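You operate a simulated robot arm through the tools that you are given. There is no shell and no other tool. Be economical: measure what you need, move in short steps, check, and stop when the job is done.

You are at the controls of a simulated robot arm. One attempt, no reset.

Task
Put the pouch labelled "73" from the counter beside the sealer on the keyboard on unit one. Turn the pump bleed dial to 4 bleed. Stack the wash beaker labelled "74" from the top of the service cupboard on top of the wash beaker marked "72". Turn the swabs knob to LOW. Open the middle service drawer, take the order form and put it in the inside of the middle service drawer, then shut the drawer. Stack the carton marked "429" from the top of the grey cart on top of the carton labelled "401". Open the wide analyser door. Any order will do.

The check looks at the end state, three seconds after you hand in, the way a careful person would. Anything else that was tipped, shoved, dropped, spilled or broken makes it a failure.

Robot
A 7-joint arm with a two-finger parallel gripper on a trunk, on a base that drives. Base frame: it is fixed to the floor where the robot stands at the start and does not move with it; the origin is under the middle of the robot, x ahead of it, y to its left, z up; the surface under the hand at the start is at about z = 0.86. Units: m, rad, N and s.
Its first joint turns from -2.897 to 2.897 rad. Places, roughly: carton [0.75, -3, 0.75]; inside of the middle service drawer [0.1, 0.7, 0.4]; keyboard on unit one (44x15x3 cm) [-1.5, -2.2, 1.1]; middle service drawer [0.1, 0.6, 0.5]; order form [0.5, -1, 0.75]; pouch [0.5, 0, 0.75]; pump bleed dial [0.2, 0.7, 1.1]; swabs knob [0.7, -0.8, 0.9]; wash beaker [-0.25, 0.75, 1]; wide analyser door [-4.1, -1.9, 1.3]. Payload 4.4 kg.
Tool frame: the origin (TCP) lies between the finger pads and is the grasp point; the fingertips stand 0.023 m ahead of it; z points along the fingers, y is the line along which they close. Largest opening 0.094 m; finger width 0.038, thickness 0.01; the body of the gripper, 0.054 by 0.096 m, starts 0.039 m behind the TCP.
Orientation is that of the tool frame in the base frame, as [roll, pitch, yaw] about the fixed x, y, z axes, in that order (R = Rz(yaw) Ry(pitch) Rx(roll)). With the fingers straight down and closing along the base's y, the tool's x points along the base's -x, its y along +y and its z along -z.

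Tools
- The arm moves only by the tool arm_command. Its argument "deltas" is a list of rows, each a list of 7 numbers: the shift along the base's x, y, z in m, then the turn, a rotation vector about the base's x, y, z in rad, then the gripper command, from -1 (fully open) to 1 (shut), values between in proportion. In form: [[tx, ty, tz, rx, ry, rz, jaw], ...]. A call has 1 to 10 rows; each row is the pose to reach, as a shift and turn from the pose commanded when the call began. A row lasts 0.2 s, in which the tool goes at most 0.05 m and 0.15 rad; a call with a longer step from one row to the next is refused whole, and so is a gripper value outside its range. A pose out of reach is approached as far as the arm can. The call stops where the force on the tool passes 40 N (or 10 N more than at its start, if that is more) or the arm is blocked; 0.2 s more then pass. The fingers move at their own pace (about 0.108 m/s each) and stop on an object; they squeeze with about 40 N. The grip force told is the motor's: it shows also when the fingers shut on nothing. Time passes only in rows, and 0.2 s behind the last, so rows that repeat a pose let the fingers close. The reply holds the time, the measured pose of the TCP, the force on the tool along the base axes, the opening and the grip force, in the units named above and with some noise, with the torque about the TCP (base axes, N m) and any sound that the robot's microphone picked up.
- Cameras (640 x 400 px; columns grow to the right, rows downward): "scene" is now at [0.1424, 0.2304, 1.4296]; the picture's right is [0.22, -0.97, 0.00], its down [-0.91, -0.21, -0.36] and it looks along [0.35, 0.08, -0.93] (base axes); focal length 214 px, centre (320, 200). "wrist" rides on the gripper at [0.086, 0.016, -0.075] in the tool frame; the picture's right is [-0.18, 0.98, 0.00], its down [-0.58, -0.11, -0.81] and it looks along [-0.79, -0.15, 0.59] (tool axes); focal length 243 px, centre (320, 200). There is no depth. A picture from a camera that has moved, and an enlarged one, comes with that camera's place and axes in the base frame and with its lens. The place of the scene camera against the robot may be out by one fixed shift of up to 0.025 m in any direction.
- camera(camera): a new picture of that camera. No time passes.
- steer(legs): drives the robot by 1 to 6 legs, each [ahead, left, turn to the left] in m, m and rad, along the robot's own axes; the way and the turn of a leg run together, so that a leg with both is an arc; at most 1.5 m and 3.142 rad a leg. The arm and the cameras ride along, it lands a little off, and it stops where it bumps. It gives what a move gives.
- head_to(pan, tilt): turns the head with the scene camera to pan (to the left, within 2.094 rad either way) and tilt (down, from -0.506 to 1.204), counted from straight ahead of the robot. It gives what a move gives.
- inspect(camera, box): a new picture of the part [left, top, right, bottom] of that camera's present view, enlarged. No time passes.
- finish_job(): hands the job in; it is judged then, once.

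Work in short steps. Places have to be worked out from the pictures, the camera data and where the tool is seen: move nearer, look again, correct. Check each grasp and each placing, and mend what went wrong. You have 196 turns and 174 pictures in all, those below and enlarged ones among them. Open the gripper and draw the arm clear of the work before you hand the job in, unless the task says otherwise; then end with one line.

The tools are called after "Call:" as a command line: name --pt "numbers of a row" for each row, then --argument value for the rest, lists and objects as JSON in quotes. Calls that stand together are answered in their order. arm_command: Moves the arm, as the interface text tells. Its arguments: {"type":"object","properties":{"deltas":{"type":"array"}},"required":["deltas"]} The other tools are called the same way: steer (legs) drives the base; head_to (pan, tilt) turns the head that bears the scene camera; camera (camera) takes a picture; inspect (camera, box) takes an enlarged picture of a part of a camera's view; finish_job () hands the job in.

At the start:

```text
clock: 0.0
ee_pos: [0.1651, 0.4633, 1.2221]
tool_rot: [3.14, -0.001, 3.141]
wrist_force: [0.3, 0.2, 0.1]
wrist_torque: [0.0, 0.01, 0.02]
grip_width: 0.094
grasp_force: 0.1
robot x, y, heading: [-0.0015, 0.0015, -0.005]
head pan, tilt: [0.227, 1.201]
```

scene: 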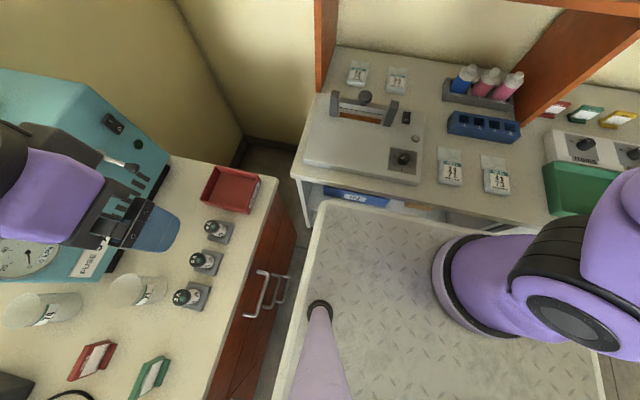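
wrist: 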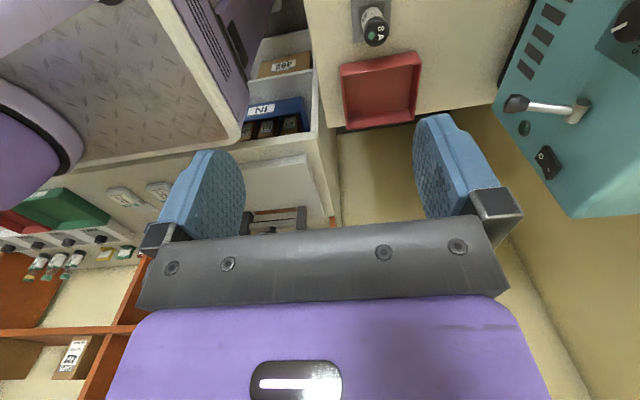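

I start by looking around: turn the head left toward the cupboard side.

Call:
head_to --pan 1.3 --tilt 0.7

Call:
camera --camera "scene"

Call:
head_to --pan 0.0 --tilt 0.7

Call:
camera --camera "scene"

Call:
head_to --pan -1.0 --tilt 0.6

Call:
camera --camera "scene"

Call:
head_to --pan -2.09 --tilt 0.4

Call:
camera --camera "scene"

```text
clock: 1.3
ee_pos: [0.1657, 0.4643, 1.221]
tool_rot: [3.141, 0.001, 3.141]
wrist_force: [0.1, 0.2, -0.5]
wrist_torque: [0.0, 0.0, 0.01]
grip_width: 0.0941
grasp_force: 0.0
robot x, y, heading: [0.0009, 0.0007, -0.002]
head pan, tilt: [1.3, 0.7]
```

```text
171 pictures are left
camera scene: at [0.1106, 0.2997, 1.4655], right [0.96, -0.27, 0.0], down [-0.17, -0.62, -0.76], along [0.2, 0.74, -0.64], focal length 214 px, centre (320, 200)
```

scene: 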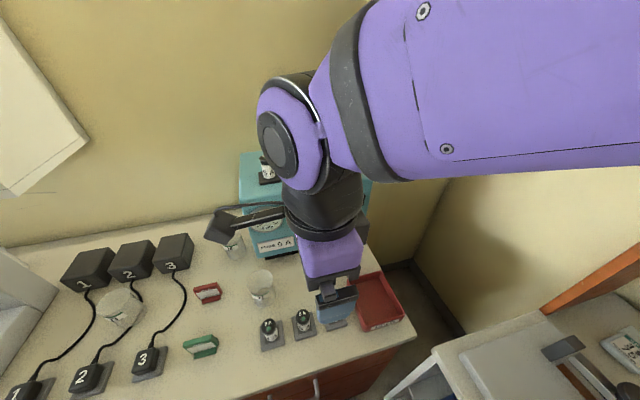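

```text
clock: 2.8
ee_pos: [0.1657, 0.4629, 1.2214]
tool_rot: [3.139, 0.001, -3.141]
wrist_force: [0.8, 0.5, 0.4]
wrist_torque: [0.0, -0.01, -0.01]
grip_width: 0.0939
grasp_force: 0.0
robot x, y, heading: [0.001, 0.0008, 0.004]
head pan, tilt: [0.0, 0.7]
```

```text
170 pictures are left
camera scene: at [0.1728, 0.2179, 1.4656], right [0.0, -1.0, 0.0], down [-0.64, 0.0, -0.76], along [0.76, 0.0, -0.64], focal length 214 px, centre (320, 200)
```

scene: 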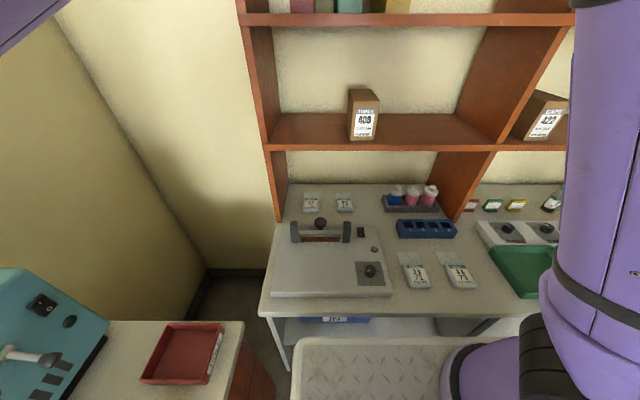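

```text
clock: 4.1
ee_pos: [0.166, 0.4641, 1.2218]
tool_rot: [3.14, -0.001, -3.14]
wrist_force: [0.1, 0.1, -0.2]
wrist_torque: [0.02, -0.03, -0.01]
grip_width: 0.094
grasp_force: 0.0
robot x, y, heading: [0.003, 0.0014, 0.001]
head pan, tilt: [-1.0, 0.6]
```

```text
169 pictures are left
camera scene: at [0.1357, 0.1435, 1.4742], right [-0.84, -0.54, 0.0], down [-0.31, 0.48, -0.83], along [0.45, -0.69, -0.56], focal length 214 px, centre (320, 200)
```

scene: 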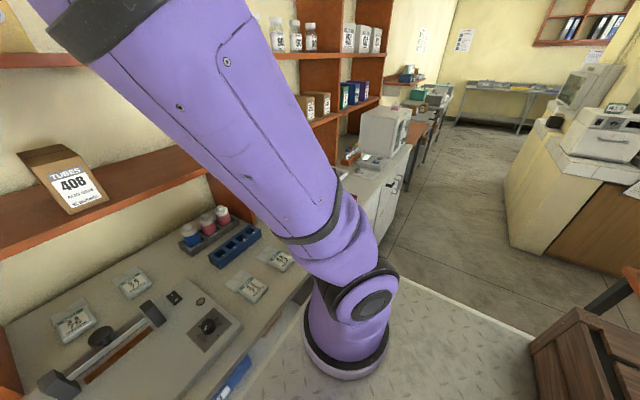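

```text
clock: 5.4
ee_pos: [0.1651, 0.4636, 1.2208]
tool_rot: [3.141, 0.0, -3.141]
wrist_force: [0.0, -0.8, -0.1]
wrist_torque: [0.01, -0.03, -0.02]
grip_width: 0.0939
grasp_force: 0.1
robot x, y, heading: [0.0018, -0.0011, -0.004]
head pan, tilt: [-2.089, 0.4]
```

```text
168 pictures are left
camera scene: at [0.042, 0.1374, 1.4924], right [-0.87, 0.49, 0.0], down [0.19, 0.34, -0.92], along [-0.46, -0.8, -0.39], focal length 214 px, centre (320, 200)
```

scene: 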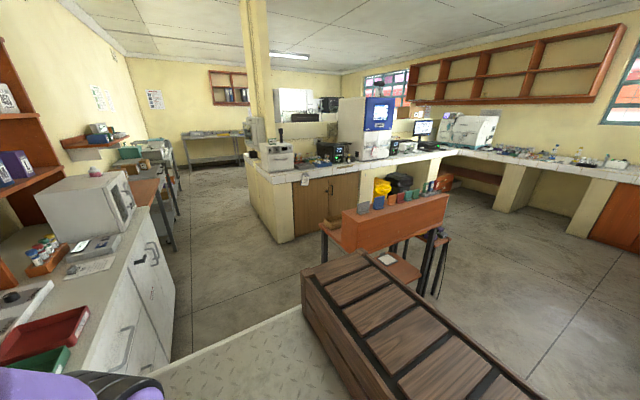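

Left side has the cupboard with beakers, dial and drawers; look further left and zoom in.

Call:
head_to --pan 1.7 --tilt 0.9

Call:
camera --camera "scene"

Call:
inspect --camera "scene" --box '[220, 120, 460, 270]'

```text
clock: 8.5
ee_pos: [0.1654, 0.4627, 1.2214]
tool_rot: [3.14, 0.002, 3.142]
wrist_force: [0.5, -0.5, -0.4]
wrist_torque: [0.02, -0.01, -0.02]
grip_width: 0.0943
grasp_force: 0.1
robot x, y, heading: [0.0012, 0.0006, 0.004]
head pan, tilt: [1.7, 0.901]
```

```text
167 pictures are left
camera scene: at [0.0782, 0.2927, 1.4494], right [0.99, 0.13, 0.0], down [0.1, -0.78, -0.62], along [-0.08, 0.62, -0.78], focal length 214 px, centre (320, 200)
```

scene: 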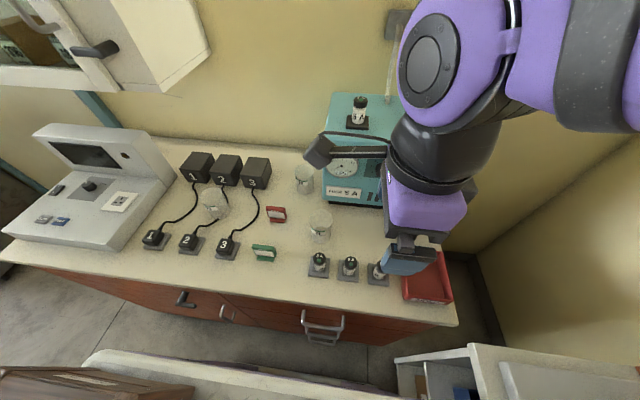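

```text
2.67 times, centred on (340, 195) of scene
camera zoom: at [0.0782, 0.2927, 1.4494], right [0.99, 0.13, 0.0], down [0.1, -0.78, -0.62], along [-0.08, 0.62, -0.78], focal length 572 px, centre (267, 213)
```

zoom: 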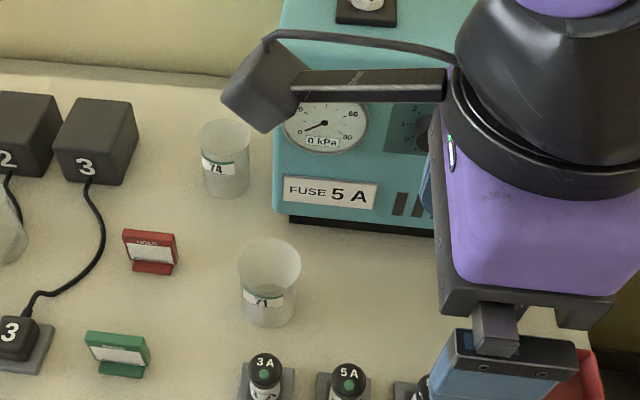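

Beakers seen; zoom each label.

Call:
inspect --camera "scene" --box '[185, 150, 345, 250]'

Call:
inspect --camera "scene" --box '[190, 270, 470, 370]'

```text
4.00 times, centred on (265, 200) of scene
camera zoom: at [0.0782, 0.2927, 1.4494], right [0.99, 0.13, 0.0], down [0.1, -0.78, -0.62], along [-0.08, 0.62, -0.78], focal length 858 px, centre (540, 200)
```

zoom: 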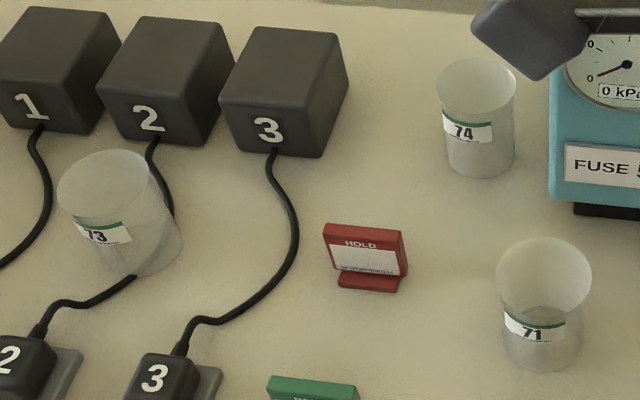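

```text
2.29 times, centred on (330, 320) of scene
camera zoom: at [0.0782, 0.2927, 1.4494], right [0.99, 0.13, 0.0], down [0.1, -0.78, -0.62], along [-0.08, 0.62, -0.78], focal length 490 px, centre (297, -74)
```

zoom: 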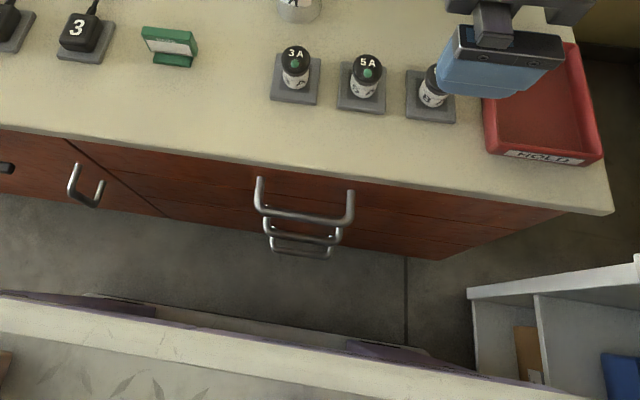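

No "72" seen yet; the arm hides the area at the pump. Swing the arm forward/right to clear the view.

Call:
arm_command --pt "0.035 -0.03 0 0 0 -0.1 -1" --pt "0.07 -0.06 0 0 0 -0.2 -1" --pt "0.105 -0.09 0 0 0 -0.3 -1" --pt "0.14 -0.12 0 0 0 -0.4 -1" --pt "0.175 -0.16 0 0 0 -0.5 -1" --pt "0.21 -0.2 0 0 0 -0.6 -1" --pt "0.245 -0.24 0 0 0 -0.7 -1" --pt "0.285 -0.27 0 0 0 -0.8 -1"

Call:
camera --camera "scene"

Call:
inspect --camera "scene" --box '[290, 80, 490, 205]'

```text
refused: row 5 steps farther than a row can; nothing moved
```

```text
163 pictures are left
camera scene: at [0.0782, 0.2927, 1.4494], right [0.99, 0.13, 0.0], down [0.1, -0.78, -0.62], along [-0.08, 0.62, -0.78], focal length 214 px, centre (320, 200)
```

scene: 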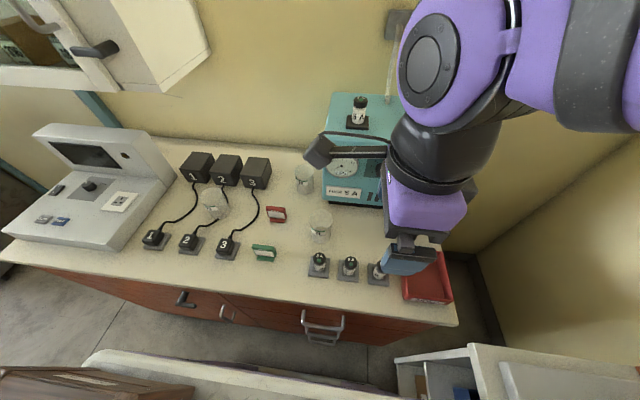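

```text
3.20 times, centred on (390, 142) of scene
camera zoom: at [0.0782, 0.2927, 1.4494], right [0.99, 0.13, 0.0], down [0.1, -0.78, -0.62], along [-0.08, 0.62, -0.78], focal length 686 px, centre (96, 384)
```

zoom: 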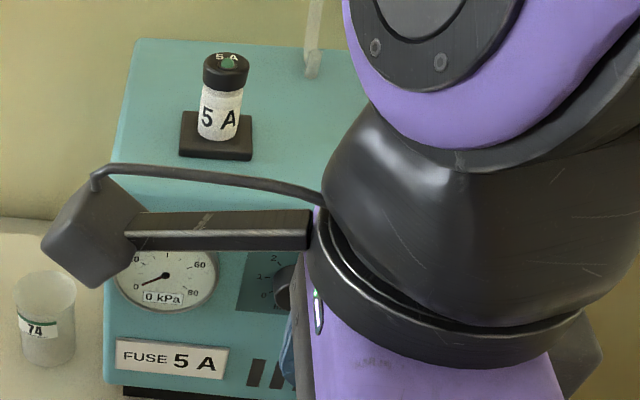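

Refused for a slightly long step; I redo with uniform steps.

Call:
arm_command --pt "0.035 -0.033 0 0 0 -0.1 -1" --pt "0.07 -0.066 0 0 0 -0.2 -1" --pt "0.105 -0.099 0 0 0 -0.3 -1" --pt "0.14 -0.132 0 0 0 -0.4 -1" --pt "0.175 -0.165 0 0 0 -0.5 -1" --pt "0.21 -0.198 0 0 0 -0.6 -1" --pt "0.245 -0.231 0 0 0 -0.7 -1" --pt "0.28 -0.264 0 0 0 -0.8 -1"

Call:
camera --camera "scene"

Call:
inspect --camera "scene" --box '[290, 80, 490, 205]'

```text
clock: 10.3
ee_pos: [0.4436, 0.2017, 1.2213]
tool_rot: [3.141, -0.001, 2.34]
wrist_force: [-1.0, -0.1, 0.4]
wrist_torque: [0.0, -0.02, -0.01]
grip_width: 0.094
grasp_force: 0.0
robot x, y, heading: [-0.0002, 0.0008, 0.0]
head pan, tilt: [1.7, 0.901]
```

```text
161 pictures are left
camera scene: at [0.0778, 0.293, 1.4494], right [0.99, 0.13, 0.0], down [0.1, -0.78, -0.62], along [-0.08, 0.62, -0.78], focal length 214 px, centre (320, 200)
```

scene: 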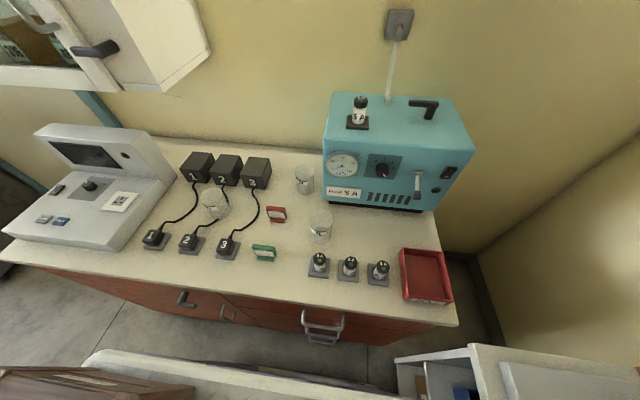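

```text
3.20 times, centred on (390, 142) of scene
camera zoom: at [0.0778, 0.293, 1.4494], right [0.99, 0.13, 0.0], down [0.1, -0.78, -0.62], along [-0.08, 0.62, -0.78], focal length 686 px, centre (96, 384)
```

zoom: 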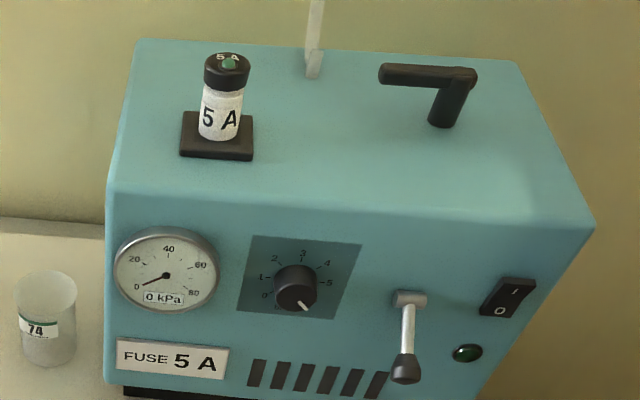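

The pump is now visible. Zoom tightly on the labels of the other two beakers.

Call:
inspect --camera "scene" --box '[190, 180, 240, 230]'

Call:
inspect --camera "scene" --box '[295, 205, 345, 250]'

Call:
inspect --camera "scene" --box '[360, 145, 410, 190]'

```text
8.00 times, centred on (215, 205) of scene
camera zoom: at [0.0778, 0.293, 1.4494], right [0.99, 0.13, 0.0], down [0.1, -0.78, -0.62], along [-0.08, 0.62, -0.78], focal length 1716 px, centre (1160, 160)
```

zoom: 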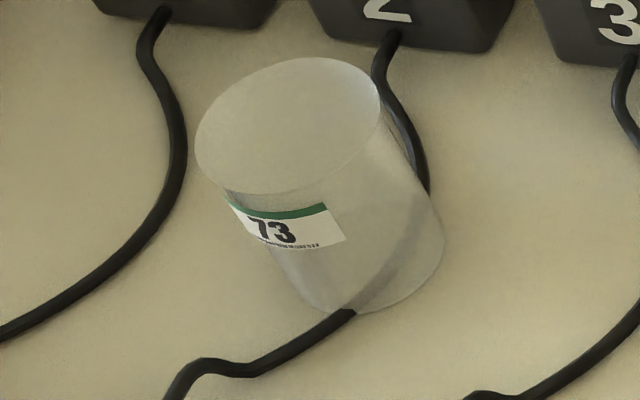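

```text
8.89 times, centred on (320, 228) of scene
camera zoom: at [0.0778, 0.293, 1.4494], right [0.99, 0.13, 0.0], down [0.1, -0.78, -0.62], along [-0.08, 0.62, -0.78], focal length 1906 px, centre (320, -44)
```

zoom: 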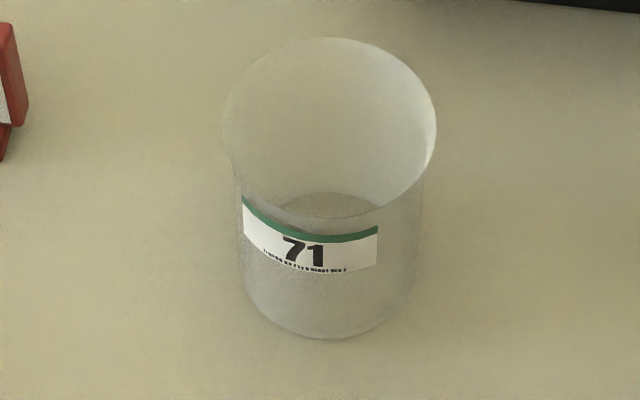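

```text
8.89 times, centred on (385, 168) of scene
camera zoom: at [0.0778, 0.293, 1.4494], right [0.99, 0.13, 0.0], down [0.1, -0.78, -0.62], along [-0.08, 0.62, -0.78], focal length 1906 px, centre (-258, 489)
```

zoom: 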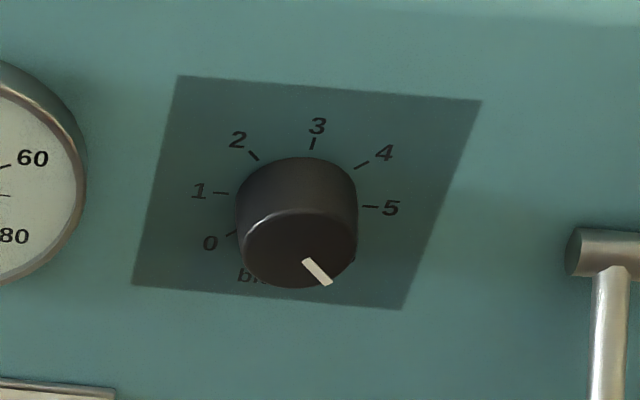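

Beakers on this cupboard are 73, 71, 74; "72" must be elsewhere or hidden. Look further left/back, and also at the front counter.

Call:
head_to --pan 2.09 --tilt 0.45

Call:
camera --camera "scene"

Call:
head_to --pan -0.5 --tilt 0.6

Call:
camera --camera "scene"

Call:
camera --camera "wrist"

```text
clock: 11.2
ee_pos: [0.444, 0.2011, 1.2208]
tool_rot: [3.139, -0.001, 2.344]
wrist_force: [0.4, 0.3, -0.3]
wrist_torque: [-0.01, 0.01, 0.01]
grip_width: 0.0939
grasp_force: 0.2
robot x, y, heading: [-0.0004, 0.0007, 0.001]
head pan, tilt: [2.089, 0.45]
```

```text
156 pictures are left
camera scene: at [0.0424, 0.2976, 1.4877], right [0.87, 0.49, 0.0], down [0.22, -0.38, -0.9], along [-0.45, 0.78, -0.44], focal length 214 px, centre (320, 200)
```

scene: 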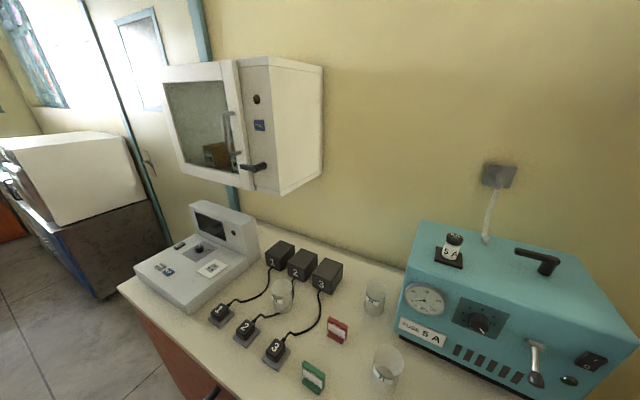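

```text
clock: 13.6
ee_pos: [0.4437, 0.2005, 1.2211]
tool_rot: [3.139, 0.001, 2.343]
wrist_force: [-0.1, -1.0, 0.0]
wrist_torque: [-0.01, -0.03, -0.02]
grip_width: 0.0939
grasp_force: 0.0
robot x, y, heading: [0.0005, -0.0026, -0.003]
head pan, tilt: [-0.499, 0.6]
```

```text
155 pictures are left
camera scene: at [0.1655, 0.1755, 1.4742], right [-0.48, -0.88, 0.0], down [-0.5, 0.27, -0.83], along [0.72, -0.39, -0.56], focal length 214 px, centre (320, 200)
```

scene: 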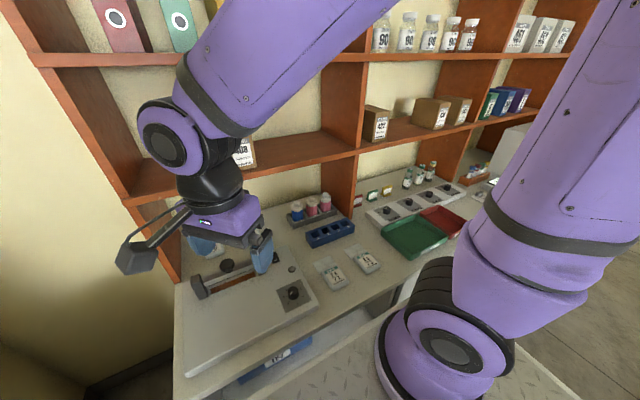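

```text
154 pictures are left
camera wrist: at [0.3954, 0.2731, 1.2968], right [0.83, 0.55, 0.0], down [0.33, -0.49, 0.81], along [0.45, -0.67, -0.59], focal length 243 px, centre (320, 200)
```

wrist: 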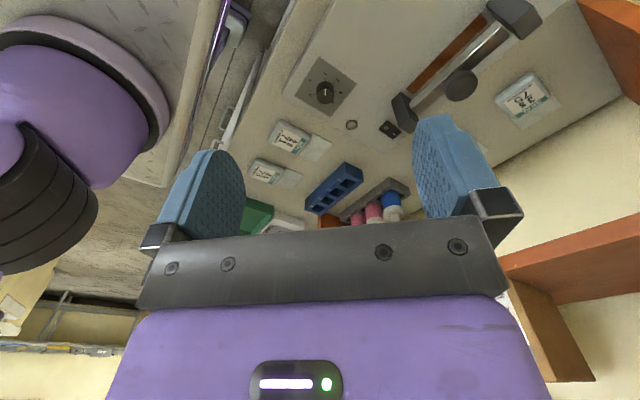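

Pouches: two near the sealer front right and two behind. Zoom in on them.

Call:
head_to --pan -0.1 --tilt 0.95

Call:
camera --camera "scene"

Call:
inspect --camera "wrist" --box '[240, 60, 580, 240]'

```text
clock: 14.4
ee_pos: [0.4439, 0.2005, 1.2206]
tool_rot: [3.14, 0.001, 2.342]
wrist_force: [1.2, 0.3, -0.2]
wrist_torque: [-0.04, 0.01, -0.02]
grip_width: 0.094
grasp_force: 0.1
robot x, y, heading: [-0.0013, 0.0011, -0.004]
head pan, tilt: [-0.099, 0.949]
```

```text
153 pictures are left
camera scene: at [0.1603, 0.2105, 1.4459], right [-0.1, -0.99, 0.0], down [-0.81, 0.08, -0.58], along [0.58, -0.06, -0.81], focal length 214 px, centre (320, 200)
```

scene: 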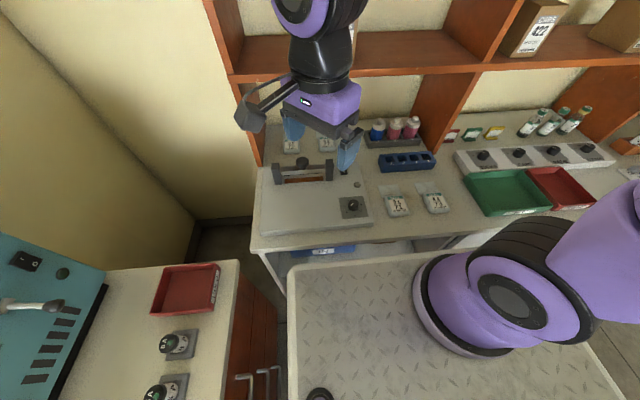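

```text
1.88 times, centred on (410, 150) of wrist
camera zoom: at [0.3954, 0.2731, 1.2968], right [0.83, 0.55, 0.0], down [0.33, -0.49, 0.81], along [0.45, -0.67, -0.59], focal length 457 px, centre (151, 294)
```

zoom: 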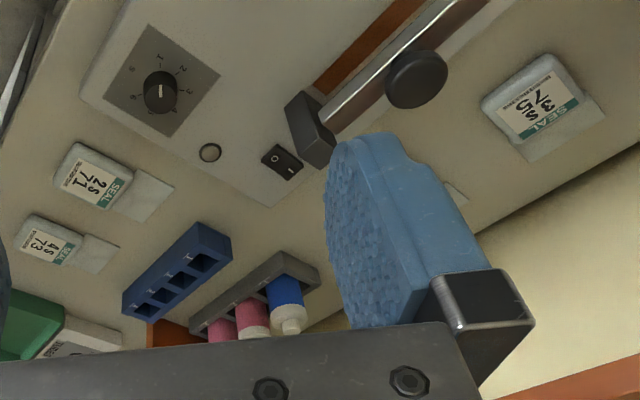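

The pouch "73" is the right one of the right-hand pair. First do the dial: swing back toward the pump, then tilt the tool horizontal.

Call:
arm_command --pt "-0.032 0.03 0 0 0 0.1 -1" --pt "-0.064 0.06 0 0 0 0.2 -1" --pt "-0.096 0.09 0 0 0 0.3 -1" --pt "-0.128 0.12 0 0 0 0.4 -1" --pt "-0.16 0.15 0 0 0 0.5 -1" --pt "-0.192 0.18 0 0 0 0.6 -1" --pt "-0.224 0.21 0 0 0 0.7 -1" --pt "-0.254 0.24 0 0 0 0.8 -1"

Call:
steer --legs '[[0, -0.12, 0]]'

Call:
arm_command --pt "0 0.01 0 0.15 0 0 -1" --pt "0 0.02 0 0.3 0 0 -1" --pt "0 0.03 0 0.45 0 0 -1" --pt "0 0.04 0 0.6 0 0 -1" --pt "0 0.05 0 0.75 0 0 -1" --pt "0 0.06 0 0.9 0 0 -1" --pt "0 0.07 0 1.05 0 0 -1" --pt "0 0.08 0 1.2 0 0 -1" --pt "0 0.09 0 1.35 0 0 -1" --pt "0 0.1 0 1.5 0 0 -1"

Call:
camera --camera "wrist"

```text
clock: 16.2
ee_pos: [0.1915, 0.4392, 1.2231]
tool_rot: [3.14, 0.002, 3.141]
wrist_force: [0.3, -0.4, -0.4]
wrist_torque: [0.01, 0.01, -0.02]
grip_width: 0.0939
grasp_force: 0.0
robot x, y, heading: [0.0016, 0.0006, -0.003]
head pan, tilt: [-0.099, 0.949]
```

```text
clock: 17.4
ee_pos: [0.1914, 0.3188, 1.2227]
tool_rot: [3.141, -0.001, -3.141]
wrist_force: [-0.1, 0.7, 0.3]
wrist_torque: [-0.01, -0.02, 0.04]
grip_width: 0.0938
grasp_force: 0.0
robot x, y, heading: [0.0014, -0.1176, 0.002]
head pan, tilt: [-0.099, 0.949]
```

```text
clock: 19.9
ee_pos: [0.2767, 0.4124, 1.2863]
tool_rot: [1.533, -0.011, 3.002]
wrist_force: [-0.9, -0.3, 0.5]
wrist_torque: [0.0, 0.0, -0.02]
grip_width: 0.0939
grasp_force: 0.0
out of reach, approached as far as the arm can: row 6
robot x, y, heading: [0.001, -0.1231, 0.002]
head pan, tilt: [-0.099, 0.949]
stopped in row 10: the arm was blocked; the commanded pose is now the measured one
```

```text
151 pictures are left
camera wrist: at [0.1804, 0.3488, 1.3011], right [0.19, -0.06, 0.98], down [0.46, -0.87, -0.14], along [0.87, 0.48, -0.14], focal length 243 px, centre (320, 200)
```

wrist: 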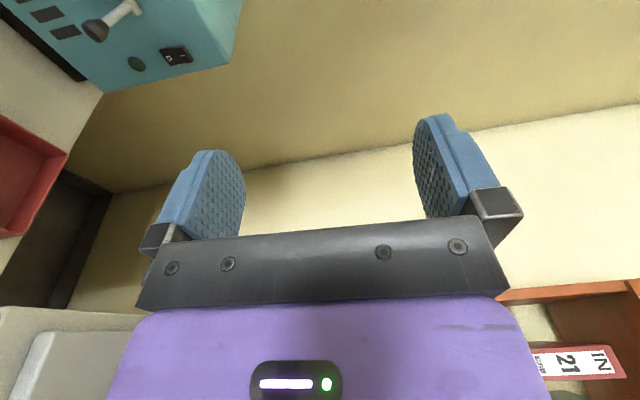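

Tool is horizontal but drifted near the reach limit; move out toward the pump at lower height and fix orientation.

Call:
arm_command --pt "-0.017 0.026 -0.032 0.01 0 0.03 -1" --pt "-0.034 0.052 -0.064 0.02 0 0.06 -1" --pt "-0.051 0.078 -0.096 0.03 0 0.09 -1" --pt "-0.068 0.104 -0.128 0.03 0 0.11 -1" --pt "-0.085 0.13 -0.16 0.04 0 0.14 -1" --pt "-0.085 0.13 -0.16 0.04 0 0.14 -1"

Call:
camera --camera "wrist"

Call:
head_to --pan 1.4 --tilt 0.5

Call:
camera --camera "scene"

```text
clock: 21.2
ee_pos: [0.1827, 0.5433, 1.1203]
tool_rot: [1.503, -0.013, -3.131]
wrist_force: [-0.3, -0.5, 0.1]
wrist_torque: [0.0, -0.01, -0.01]
grip_width: 0.0941
grasp_force: 0.0
robot x, y, heading: [0.0011, -0.1202, 0.001]
head pan, tilt: [-0.099, 0.949]
```

```text
150 pictures are left
camera wrist: at [0.0967, 0.4658, 1.1342], right [0.2, -0.07, 0.98], down [0.59, -0.79, -0.17], along [0.78, 0.61, -0.12], focal length 243 px, centre (320, 200)
```

wrist: 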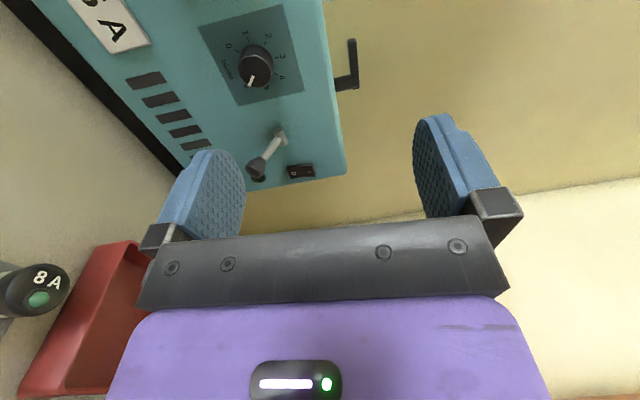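

```text
clock: 22.9
ee_pos: [0.1831, 0.5445, 1.1225]
tool_rot: [1.501, -0.011, -3.131]
wrist_force: [0.3, 0.7, -0.1]
wrist_torque: [-0.01, 0.0, -0.03]
grip_width: 0.0943
grasp_force: 0.0
robot x, y, heading: [0.0032, -0.1185, 0.0]
head pan, tilt: [1.4, 0.499]
```

```text
149 pictures are left
camera scene: at [0.1033, 0.1881, 1.4833], right [0.99, -0.17, 0.0], down [-0.08, -0.47, -0.88], along [0.15, 0.86, -0.48], focal length 214 px, centre (320, 200)
```

scene: 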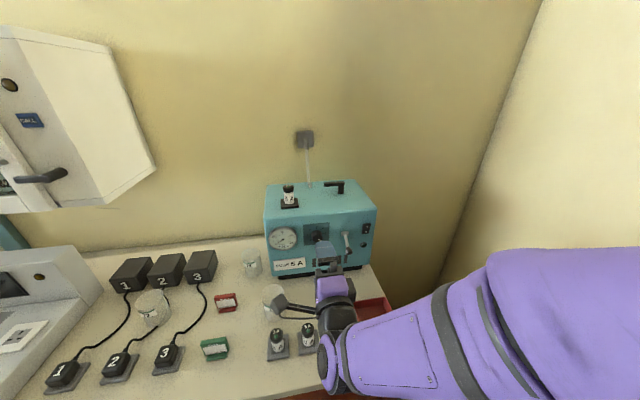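

From both views the dial cap sits at about (0.181, 0.687, 1.077). Move to standoff, pre-rotating about y by +0.7 with alignment fix.

Call:
arm_command --pt "0 0.01 -0.009 0.013 0.14 -0.005 -1" --pt "0 0.02 -0.018 0.027 0.28 -0.01 -1" --pt "0 0.03 -0.027 0.04 0.42 -0.015 -1" --pt "-0.001 0.04 -0.036 0.053 0.56 -0.02 -1" --pt "-0.002 0.046 -0.044 0.067 0.7 -0.025 -1" --pt "-0.002 0.046 -0.044 0.067 0.7 -0.025 -1"

Call:
camera --camera "wrist"

Call:
inspect --camera "scene" --box '[250, 180, 390, 290]'

```text
clock: 24.2
ee_pos: [0.1808, 0.5889, 1.0788]
tool_rot: [1.422, -0.712, -3.127]
wrist_force: [0.7, 0.3, -0.1]
wrist_torque: [-0.02, 0.02, -0.01]
grip_width: 0.0938
grasp_force: 0.1
robot x, y, heading: [0.0026, -0.1184, -0.003]
head pan, tilt: [1.4, 0.499]
```

```text
148 pictures are left
camera wrist: at [0.1209, 0.5107, 1.1397], right [0.78, -0.14, 0.61], down [0.3, -0.78, -0.55], along [0.55, 0.62, -0.56], focal length 243 px, centre (320, 200)
```

wrist: 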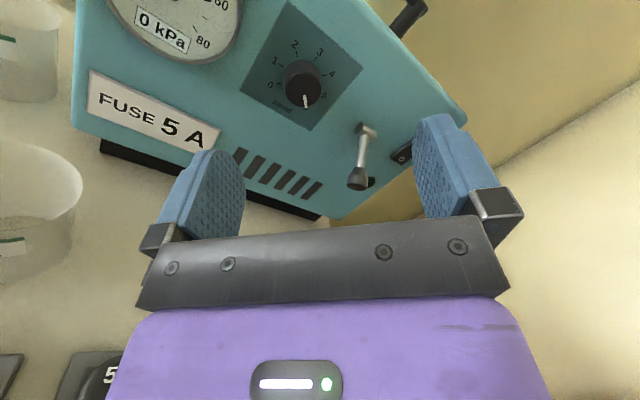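

```text
3.64 times, centred on (320, 235) of scene
camera zoom: at [0.1032, 0.1881, 1.4833], right [0.99, -0.17, 0.0], down [-0.08, -0.47, -0.88], along [0.15, 0.87, -0.48], focal length 780 px, centre (320, 73)
```

zoom: 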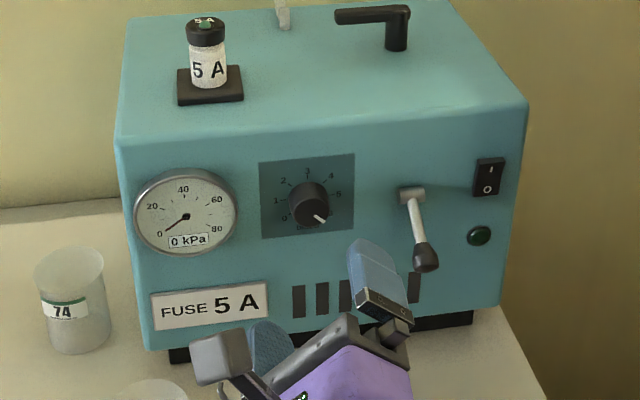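

Correct the tool axis (8° off) then advance so pads surround the knob and close.

Call:
arm_command --pt "0.001 0 0 -0.056 0 0.048 -1" --pt "0.001 0 0 -0.112 0 0.097 -1" --pt "0.001 0.03 0 -0.112 0 0.097 -1" --pt "0.001 0.05 0 -0.112 0 0.097 -1" --pt "0.001 0.05 0 -0.112 0 0.097 -1"

Call:
camera --camera "wrist"

```text
clock: 25.4
ee_pos: [0.1811, 0.6389, 1.0799]
tool_rot: [1.569, -0.712, -3.126]
wrist_force: [-0.3, -0.5, -0.2]
wrist_torque: [0.0, 0.04, 0.0]
grip_width: 0.0942
grasp_force: 0.1
robot x, y, heading: [-0.0013, -0.1193, -0.001]
head pan, tilt: [1.4, 0.499]
```

```text
146 pictures are left
camera wrist: at [0.1287, 0.5626, 1.1487], right [0.78, 0.01, 0.62], down [0.38, -0.8, -0.46], along [0.49, 0.6, -0.63], focal length 243 px, centre (320, 200)
```

wrist: 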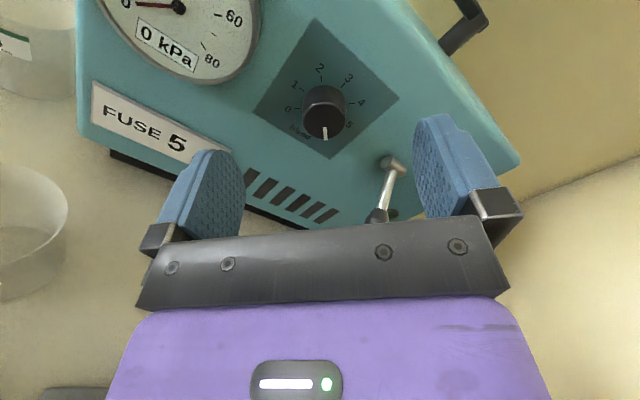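

Zoom on the dial to confirm scale and pointer.

Call:
inspect --camera "wrist" --box '[240, 20, 410, 170]'

```text
2.67 times, centred on (325, 95) of wrist
camera zoom: at [0.1287, 0.5626, 1.1487], right [0.78, 0.01, 0.62], down [0.38, -0.8, -0.46], along [0.49, 0.6, -0.63], focal length 647 px, centre (307, 480)
```

zoom: 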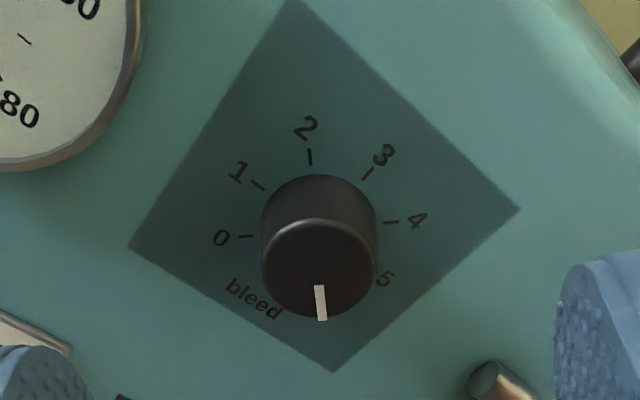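

Pointer is at ~135°, mark 4 at 45°: a 90° counter-clockwise turn. Advance and grip.

Call:
arm_command --pt "0.0 0.02 0 0 0 0 -1" --pt "0.0 0.04 0 0 0 0 -1" --pt "0 0.04 0 0 0 0 0.5" --pt "0 0.04 0 0 0 0 1" --pt "0 0.04 0 0 0 0 1" --pt "0 0.04 0 0 0 0 1"

Call:
camera --camera "wrist"

```text
clock: 26.9
ee_pos: [0.182, 0.6802, 1.0792]
tool_rot: [1.569, -0.714, -3.126]
wrist_force: [-0.5, -0.7, -0.5]
wrist_torque: [0.0, -0.01, -0.01]
grip_width: 0.0
grasp_force: 40.1
robot x, y, heading: [-0.0037, -0.1193, -0.001]
head pan, tilt: [1.4, 0.499]
```

```text
144 pictures are left
camera wrist: at [0.1295, 0.6035, 1.1483], right [0.78, 0.01, 0.62], down [0.38, -0.8, -0.46], along [0.49, 0.6, -0.63], focal length 243 px, centre (320, 200)
```

wrist: 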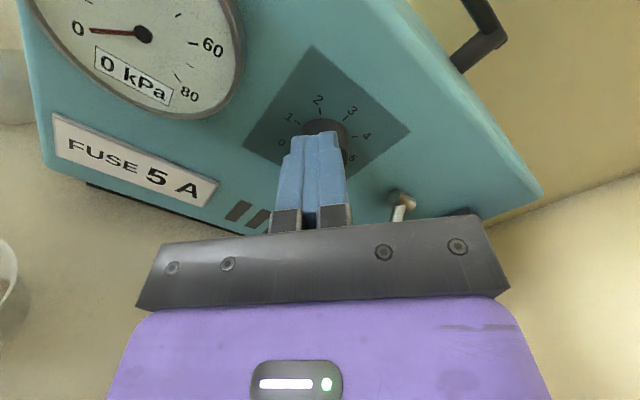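

The jaws shut just in front of the knob; it is farther than estimated. Open and look.

Call:
arm_command --pt "0 -0.01 0 0 0 0 -1" --pt "0 -0.01 0 0 0 0 -1" --pt "0 -0.01 0 0 0 0 -1"

Call:
camera --camera "wrist"

Call:
inspect --camera "scene" --box '[270, 200, 370, 290]'

```text
clock: 27.6
ee_pos: [0.1818, 0.6692, 1.0784]
tool_rot: [1.57, -0.711, -3.124]
wrist_force: [0.3, -0.1, -0.2]
wrist_torque: [-0.02, -0.04, 0.03]
grip_width: 0.0941
grasp_force: 0.1
robot x, y, heading: [0.0009, -0.1225, 0.005]
head pan, tilt: [1.4, 0.499]
```

```text
143 pictures are left
camera wrist: at [0.1292, 0.5933, 1.1478], right [0.78, 0.01, 0.62], down [0.38, -0.8, -0.46], along [0.49, 0.6, -0.63], focal length 243 px, centre (320, 200)
```

wrist: 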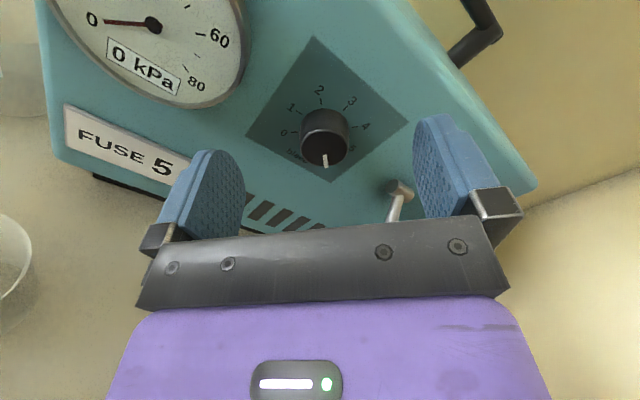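

```text
4.44 times, centred on (320, 245) of scene
camera zoom: at [0.1032, 0.1881, 1.4833], right [0.99, -0.17, 0.0], down [-0.08, -0.47, -0.88], along [0.15, 0.87, -0.48], focal length 953 px, centre (320, 0)
```

zoom: 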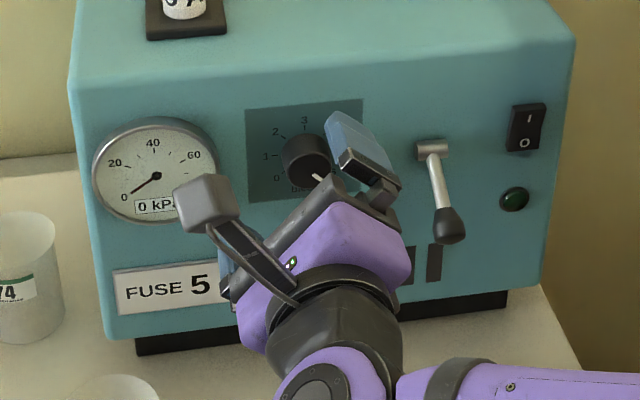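

Recomputed from parallax: cap at about (0.188, 0.702, 1.074). Advance to y≈0.698 and grip.

Call:
arm_command --pt "0.005 0.015 -0.003 0 0 0 -1" --pt "0.005 0.029 -0.003 0 0 0 -1" --pt "0.005 0.029 -0.003 0 0 0 0.3" --pt "0.005 0.029 -0.003 0 0 0 1" --pt "0.005 0.029 -0.003 0 0 0 1" --pt "0.005 0.029 -0.003 0 0 0 1"

Call:
camera --camera "wrist"

```text
clock: 29.1
ee_pos: [0.1867, 0.6977, 1.0745]
tool_rot: [1.572, -0.712, -3.125]
wrist_force: [-9.1, -0.1, -14.9]
wrist_torque: [-0.18, 0.2, 0.43]
grip_width: 0.0319
grasp_force: 45.0
robot x, y, heading: [0.0038, -0.1177, 0.002]
head pan, tilt: [1.4, 0.499]
```

```text
141 pictures are left
camera wrist: at [0.1334, 0.6215, 1.1435], right [0.78, 0.01, 0.62], down [0.38, -0.8, -0.46], along [0.49, 0.6, -0.63], focal length 243 px, centre (320, 200)
```

wrist: 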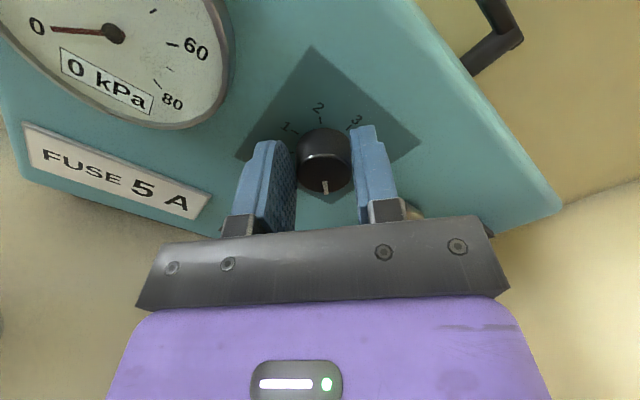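

Gripped the knob (32 mm). Relax the small side load and turn CCW about y by −1.5 rad first.

Call:
arm_command --pt "-0.002 0 -0.003 0 0 0 1" --pt "-0.002 0 -0.003 0 -0.15 0 1" --pt "-0.002 0 -0.003 0 -0.3 0 1" --pt "-0.002 0 -0.003 0 -0.45 0 1" --pt "-0.002 0 -0.003 0 -0.6 0 1" --pt "-0.002 0 -0.003 0 -0.75 0 1" --pt "-0.002 0 -0.003 0 -0.9 0 1" --pt "-0.002 0 -0.003 0 -1.05 0 1" --pt "-0.002 0 -0.003 0 -1.2 0 1" --pt "-0.002 0 -0.003 0 -1.35 0 1"

Call:
camera --camera "wrist"

Call:
inspect --camera "scene" --box '[270, 200, 370, 290]'

```text
clock: 30.3
ee_pos: [0.1839, 0.6963, 1.0672]
tool_rot: [1.585, -0.114, -3.124]
wrist_force: [-3.4, 7.8, -1.6]
wrist_torque: [-0.23, 0.02, -0.42]
grip_width: 0.032
grasp_force: 45.0
robot x, y, heading: [-0.0022, -0.1178, 0.001]
head pan, tilt: [1.4, 0.499]
stopped in row 6: the force on the tool passed its limit at 42 N (the readings are from after the stop); the commanded pose is now the measured one
```

```text
140 pictures are left
camera wrist: at [0.1011, 0.6212, 1.0949], right [0.29, 0.02, 0.96], down [0.58, -0.8, -0.16], along [0.76, 0.6, -0.25], focal length 243 px, centre (320, 200)
```

wrist: 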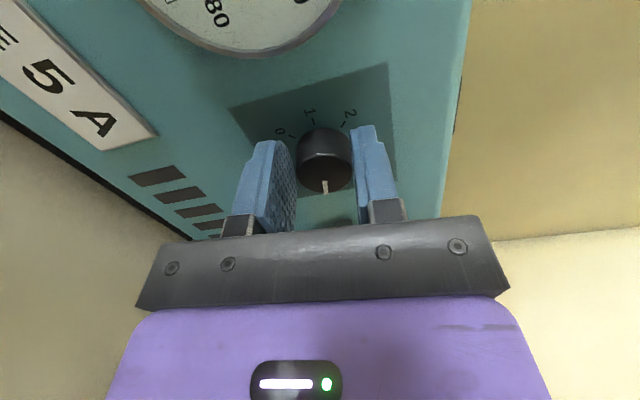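

```text
4.44 times, centred on (320, 245) of scene
camera zoom: at [0.1028, 0.1887, 1.4832], right [0.99, -0.17, 0.0], down [-0.08, -0.47, -0.88], along [0.15, 0.87, -0.48], focal length 953 px, centre (320, 0)
```

zoom: 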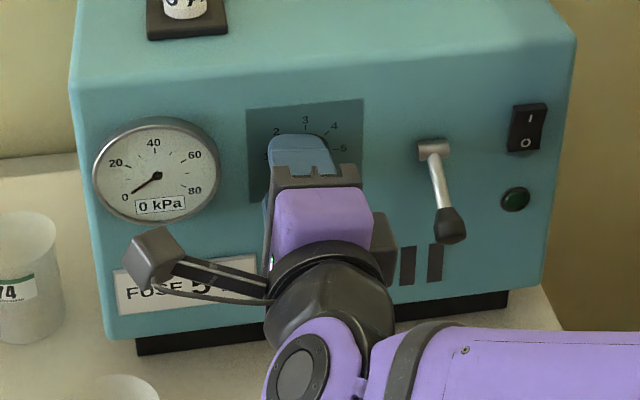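

The knob followed for ~0.6 rad. Continue the remaining ~0.97 rad.

Call:
arm_command --pt "0 -0.001 0.001 0 -0.1 0 1" --pt "0 -0.001 0.001 0 -0.2 0 1" --pt "0 -0.001 0.002 0 -0.3 0 1" --pt "0 -0.001 0.002 0 -0.4 0 1" --pt "0 -0.001 0.002 0 -0.5 0 1" --pt "0 -0.001 0.002 0 -0.6 0 1" --pt "0 -0.001 0.002 0 -0.7 0 1" --pt "0 -0.001 0.002 0 -0.8 0 1" --pt "0 -0.001 0.002 0 -0.9 0 1" --pt "0 -0.001 0.002 0 -0.97 0 1"

Call:
camera --camera "wrist"

```text
clock: 31.1
ee_pos: [0.1841, 0.6977, 1.0638]
tool_rot: [1.6, 0.183, -3.122]
wrist_force: [-0.9, 23.0, -8.1]
wrist_torque: [-0.24, 0.07, 0.2]
grip_width: 0.0321
grasp_force: 44.8
robot x, y, heading: [0.0011, -0.1182, 0.002]
head pan, tilt: [1.4, 0.499]
stopped in row 4: the force on the tool passed its limit at 41 N (the readings are from after the stop); the commanded pose is now the measured one
```

```text
138 pictures are left
camera wrist: at [0.097, 0.6206, 1.0666], right [0.0, 0.03, 1.0], down [0.6, -0.8, 0.02], along [0.8, 0.6, -0.02], focal length 243 px, centre (320, 200)
```

wrist: 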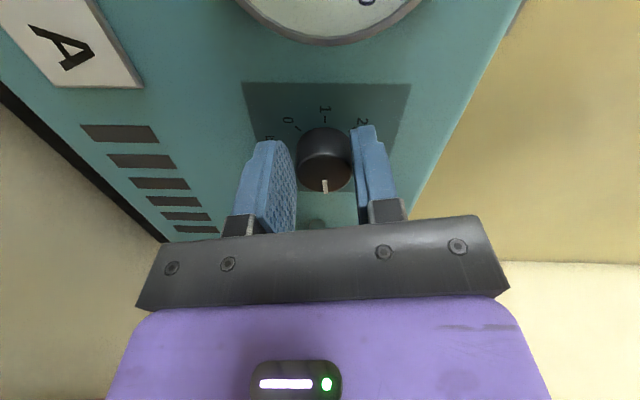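

Pointer is now at about 5. Release, recentre, and look before regripping for the last 45°.

Call:
arm_command --pt "0 0 0 0 0 0 -1" --pt "0 0 0 0 0 0 -1" --pt "0 -0.012 0.004 -0.03 0 0 -1" --pt "0 -0.012 0.004 -0.03 0 0 -1"

Call:
camera --camera "wrist"

Call:
inspect --camera "scene" --box '[270, 200, 370, 290]'

```text
clock: 32.1
ee_pos: [0.1831, 0.6837, 1.0696]
tool_rot: [1.628, 0.181, -3.117]
wrist_force: [-0.3, 0.3, 0.2]
wrist_torque: [0.02, 0.0, -0.02]
grip_width: 0.0937
grasp_force: 0.1
robot x, y, heading: [-0.0007, -0.1191, -0.004]
head pan, tilt: [1.4, 0.499]
```

```text
137 pictures are left
camera wrist: at [0.0975, 0.6071, 1.075], right [0.0, 0.06, 1.0], down [0.6, -0.8, 0.04], along [0.8, 0.6, -0.04], focal length 243 px, centre (320, 200)
```

wrist: 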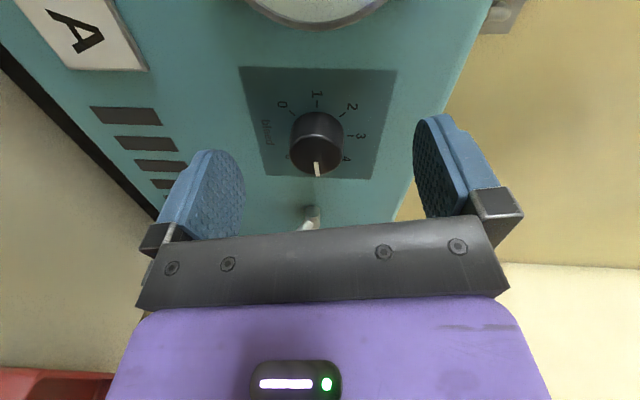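

```text
4.44 times, centred on (320, 245) of scene
camera zoom: at [0.103, 0.1883, 1.4833], right [0.99, -0.17, 0.0], down [-0.08, -0.47, -0.88], along [0.15, 0.87, -0.48], focal length 953 px, centre (320, 0)
```

zoom: 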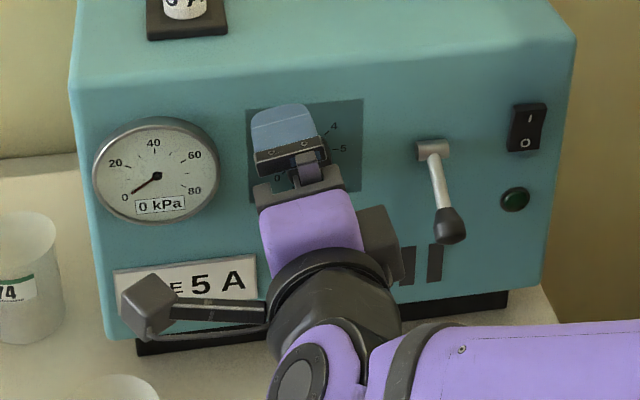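

Knob followed; about 45° remains. Recentre at z≈1.066, straighten the tool, pre-rotate back, advance and grip.

Call:
arm_command --pt "0.001 0 -0.003 0.03 0.15 -0.01 -1" --pt "0.001 0 -0.003 0.054 0.3 -0.022 -1" --pt "0.001 0 -0.003 0.054 0.45 -0.026 -1" --pt "0.001 0 -0.003 0.054 0.55 -0.03 -1" --pt "0.001 0.013 -0.003 0.054 0.55 -0.03 -1" --pt "0.001 0.013 -0.003 0.054 0.55 -0.03 0.5" --pt "0.001 0.013 -0.003 0.054 0.55 -0.03 1" --pt "0.001 0.013 -0.003 0.054 0.55 -0.03 1" --pt "0.001 0.013 -0.003 0.054 0.55 -0.03 1"

Call:
camera --camera "wrist"

```text
refused: row 1 steps farther than a row can; nothing moved
```

```text
135 pictures are left
camera wrist: at [0.0975, 0.6071, 1.075], right [0.0, 0.06, 1.0], down [0.6, -0.8, 0.04], along [0.8, 0.6, -0.04], focal length 243 px, centre (320, 200)
```

wrist: 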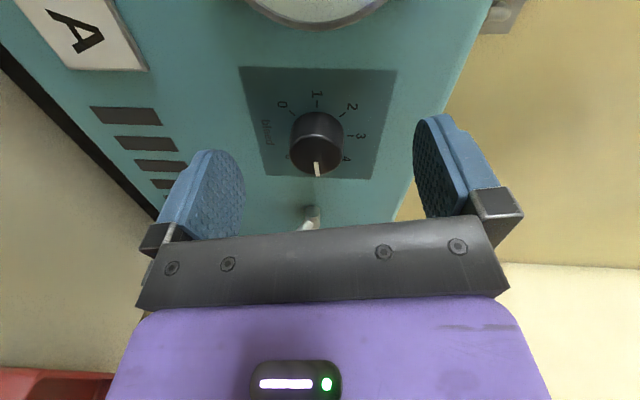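

Step too big; retry with smaller turns.

Call:
arm_command --pt "0.001 0 -0.003 0.02 0.13 -0.006 -1" --pt "0.001 0 -0.003 0.04 0.26 -0.014 -1" --pt "0.001 0 -0.003 0.054 0.39 -0.022 -1" --pt "0.001 0 -0.003 0.054 0.52 -0.028 -1" --pt "0.001 0.013 -0.003 0.054 0.55 -0.03 -1" --pt "0.001 0.013 -0.003 0.054 0.55 -0.03 0.5" --pt "0.001 0.013 -0.003 0.054 0.55 -0.03 1" --pt "0.001 0.013 -0.003 0.054 0.55 -0.03 1" --pt "0.001 0.013 -0.003 0.054 0.55 -0.03 1"

```text
clock: 34.1
ee_pos: [0.1857, 0.6977, 1.0676]
tool_rot: [1.564, -0.367, 3.138]
wrist_force: [8.3, 6.6, 25.5]
wrist_torque: [0.55, -0.27, -0.12]
grip_width: 0.0318
grasp_force: 44.6
robot x, y, heading: [0.0012, -0.119, 0.003]
head pan, tilt: [1.4, 0.499]
```

Forces bracket the axis at z≈1.072. Shift up 4 mm and rotate −0.785 in small steps.

Call:
arm_command --pt "0.0005 0 0.004 0 0 0 1" --pt "0.0005 0 0.004 0 -0.1 0 1" --pt "0.0005 0 0.004 0 -0.2 0 1" --pt "0.0005 0 0.004 0 -0.3 0 1" --pt "0.0005 0 0.004 0 -0.4 0 1" --pt "0.0005 0 0.004 0 -0.5 0 1" --pt "0.0005 0 0.004 0 -0.6 0 1" --pt "0.0005 0 0.004 0 -0.7 0 1" --pt "0.0005 0 0.004 0 -0.78 0 1" --pt "0.0005 0 0.004 0 -0.78 0 1"

Call:
camera --camera "wrist"

```text
clock: 35.7
ee_pos: [0.1856, 0.696, 1.064]
tool_rot: [1.581, 0.179, -3.138]
wrist_force: [1.3, 16.1, -5.7]
wrist_torque: [-0.32, 0.06, 0.57]
grip_width: 0.032
grasp_force: 44.7
robot x, y, heading: [-0.0, -0.1199, 0.0]
head pan, tilt: [1.4, 0.499]
stopped in row 7: the force on the tool passed its limit at 42 N (the readings are from after the stop); the commanded pose is now the measured one
```

```text
134 pictures are left
camera wrist: at [0.0987, 0.6211, 1.0656], right [0.01, 0.01, 1.0], down [0.59, -0.81, 0.0], along [0.81, 0.59, -0.01], focal length 243 px, centre (320, 200)
```

wrist: 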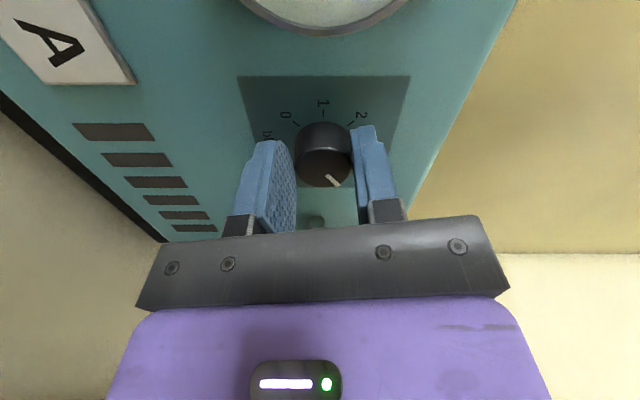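

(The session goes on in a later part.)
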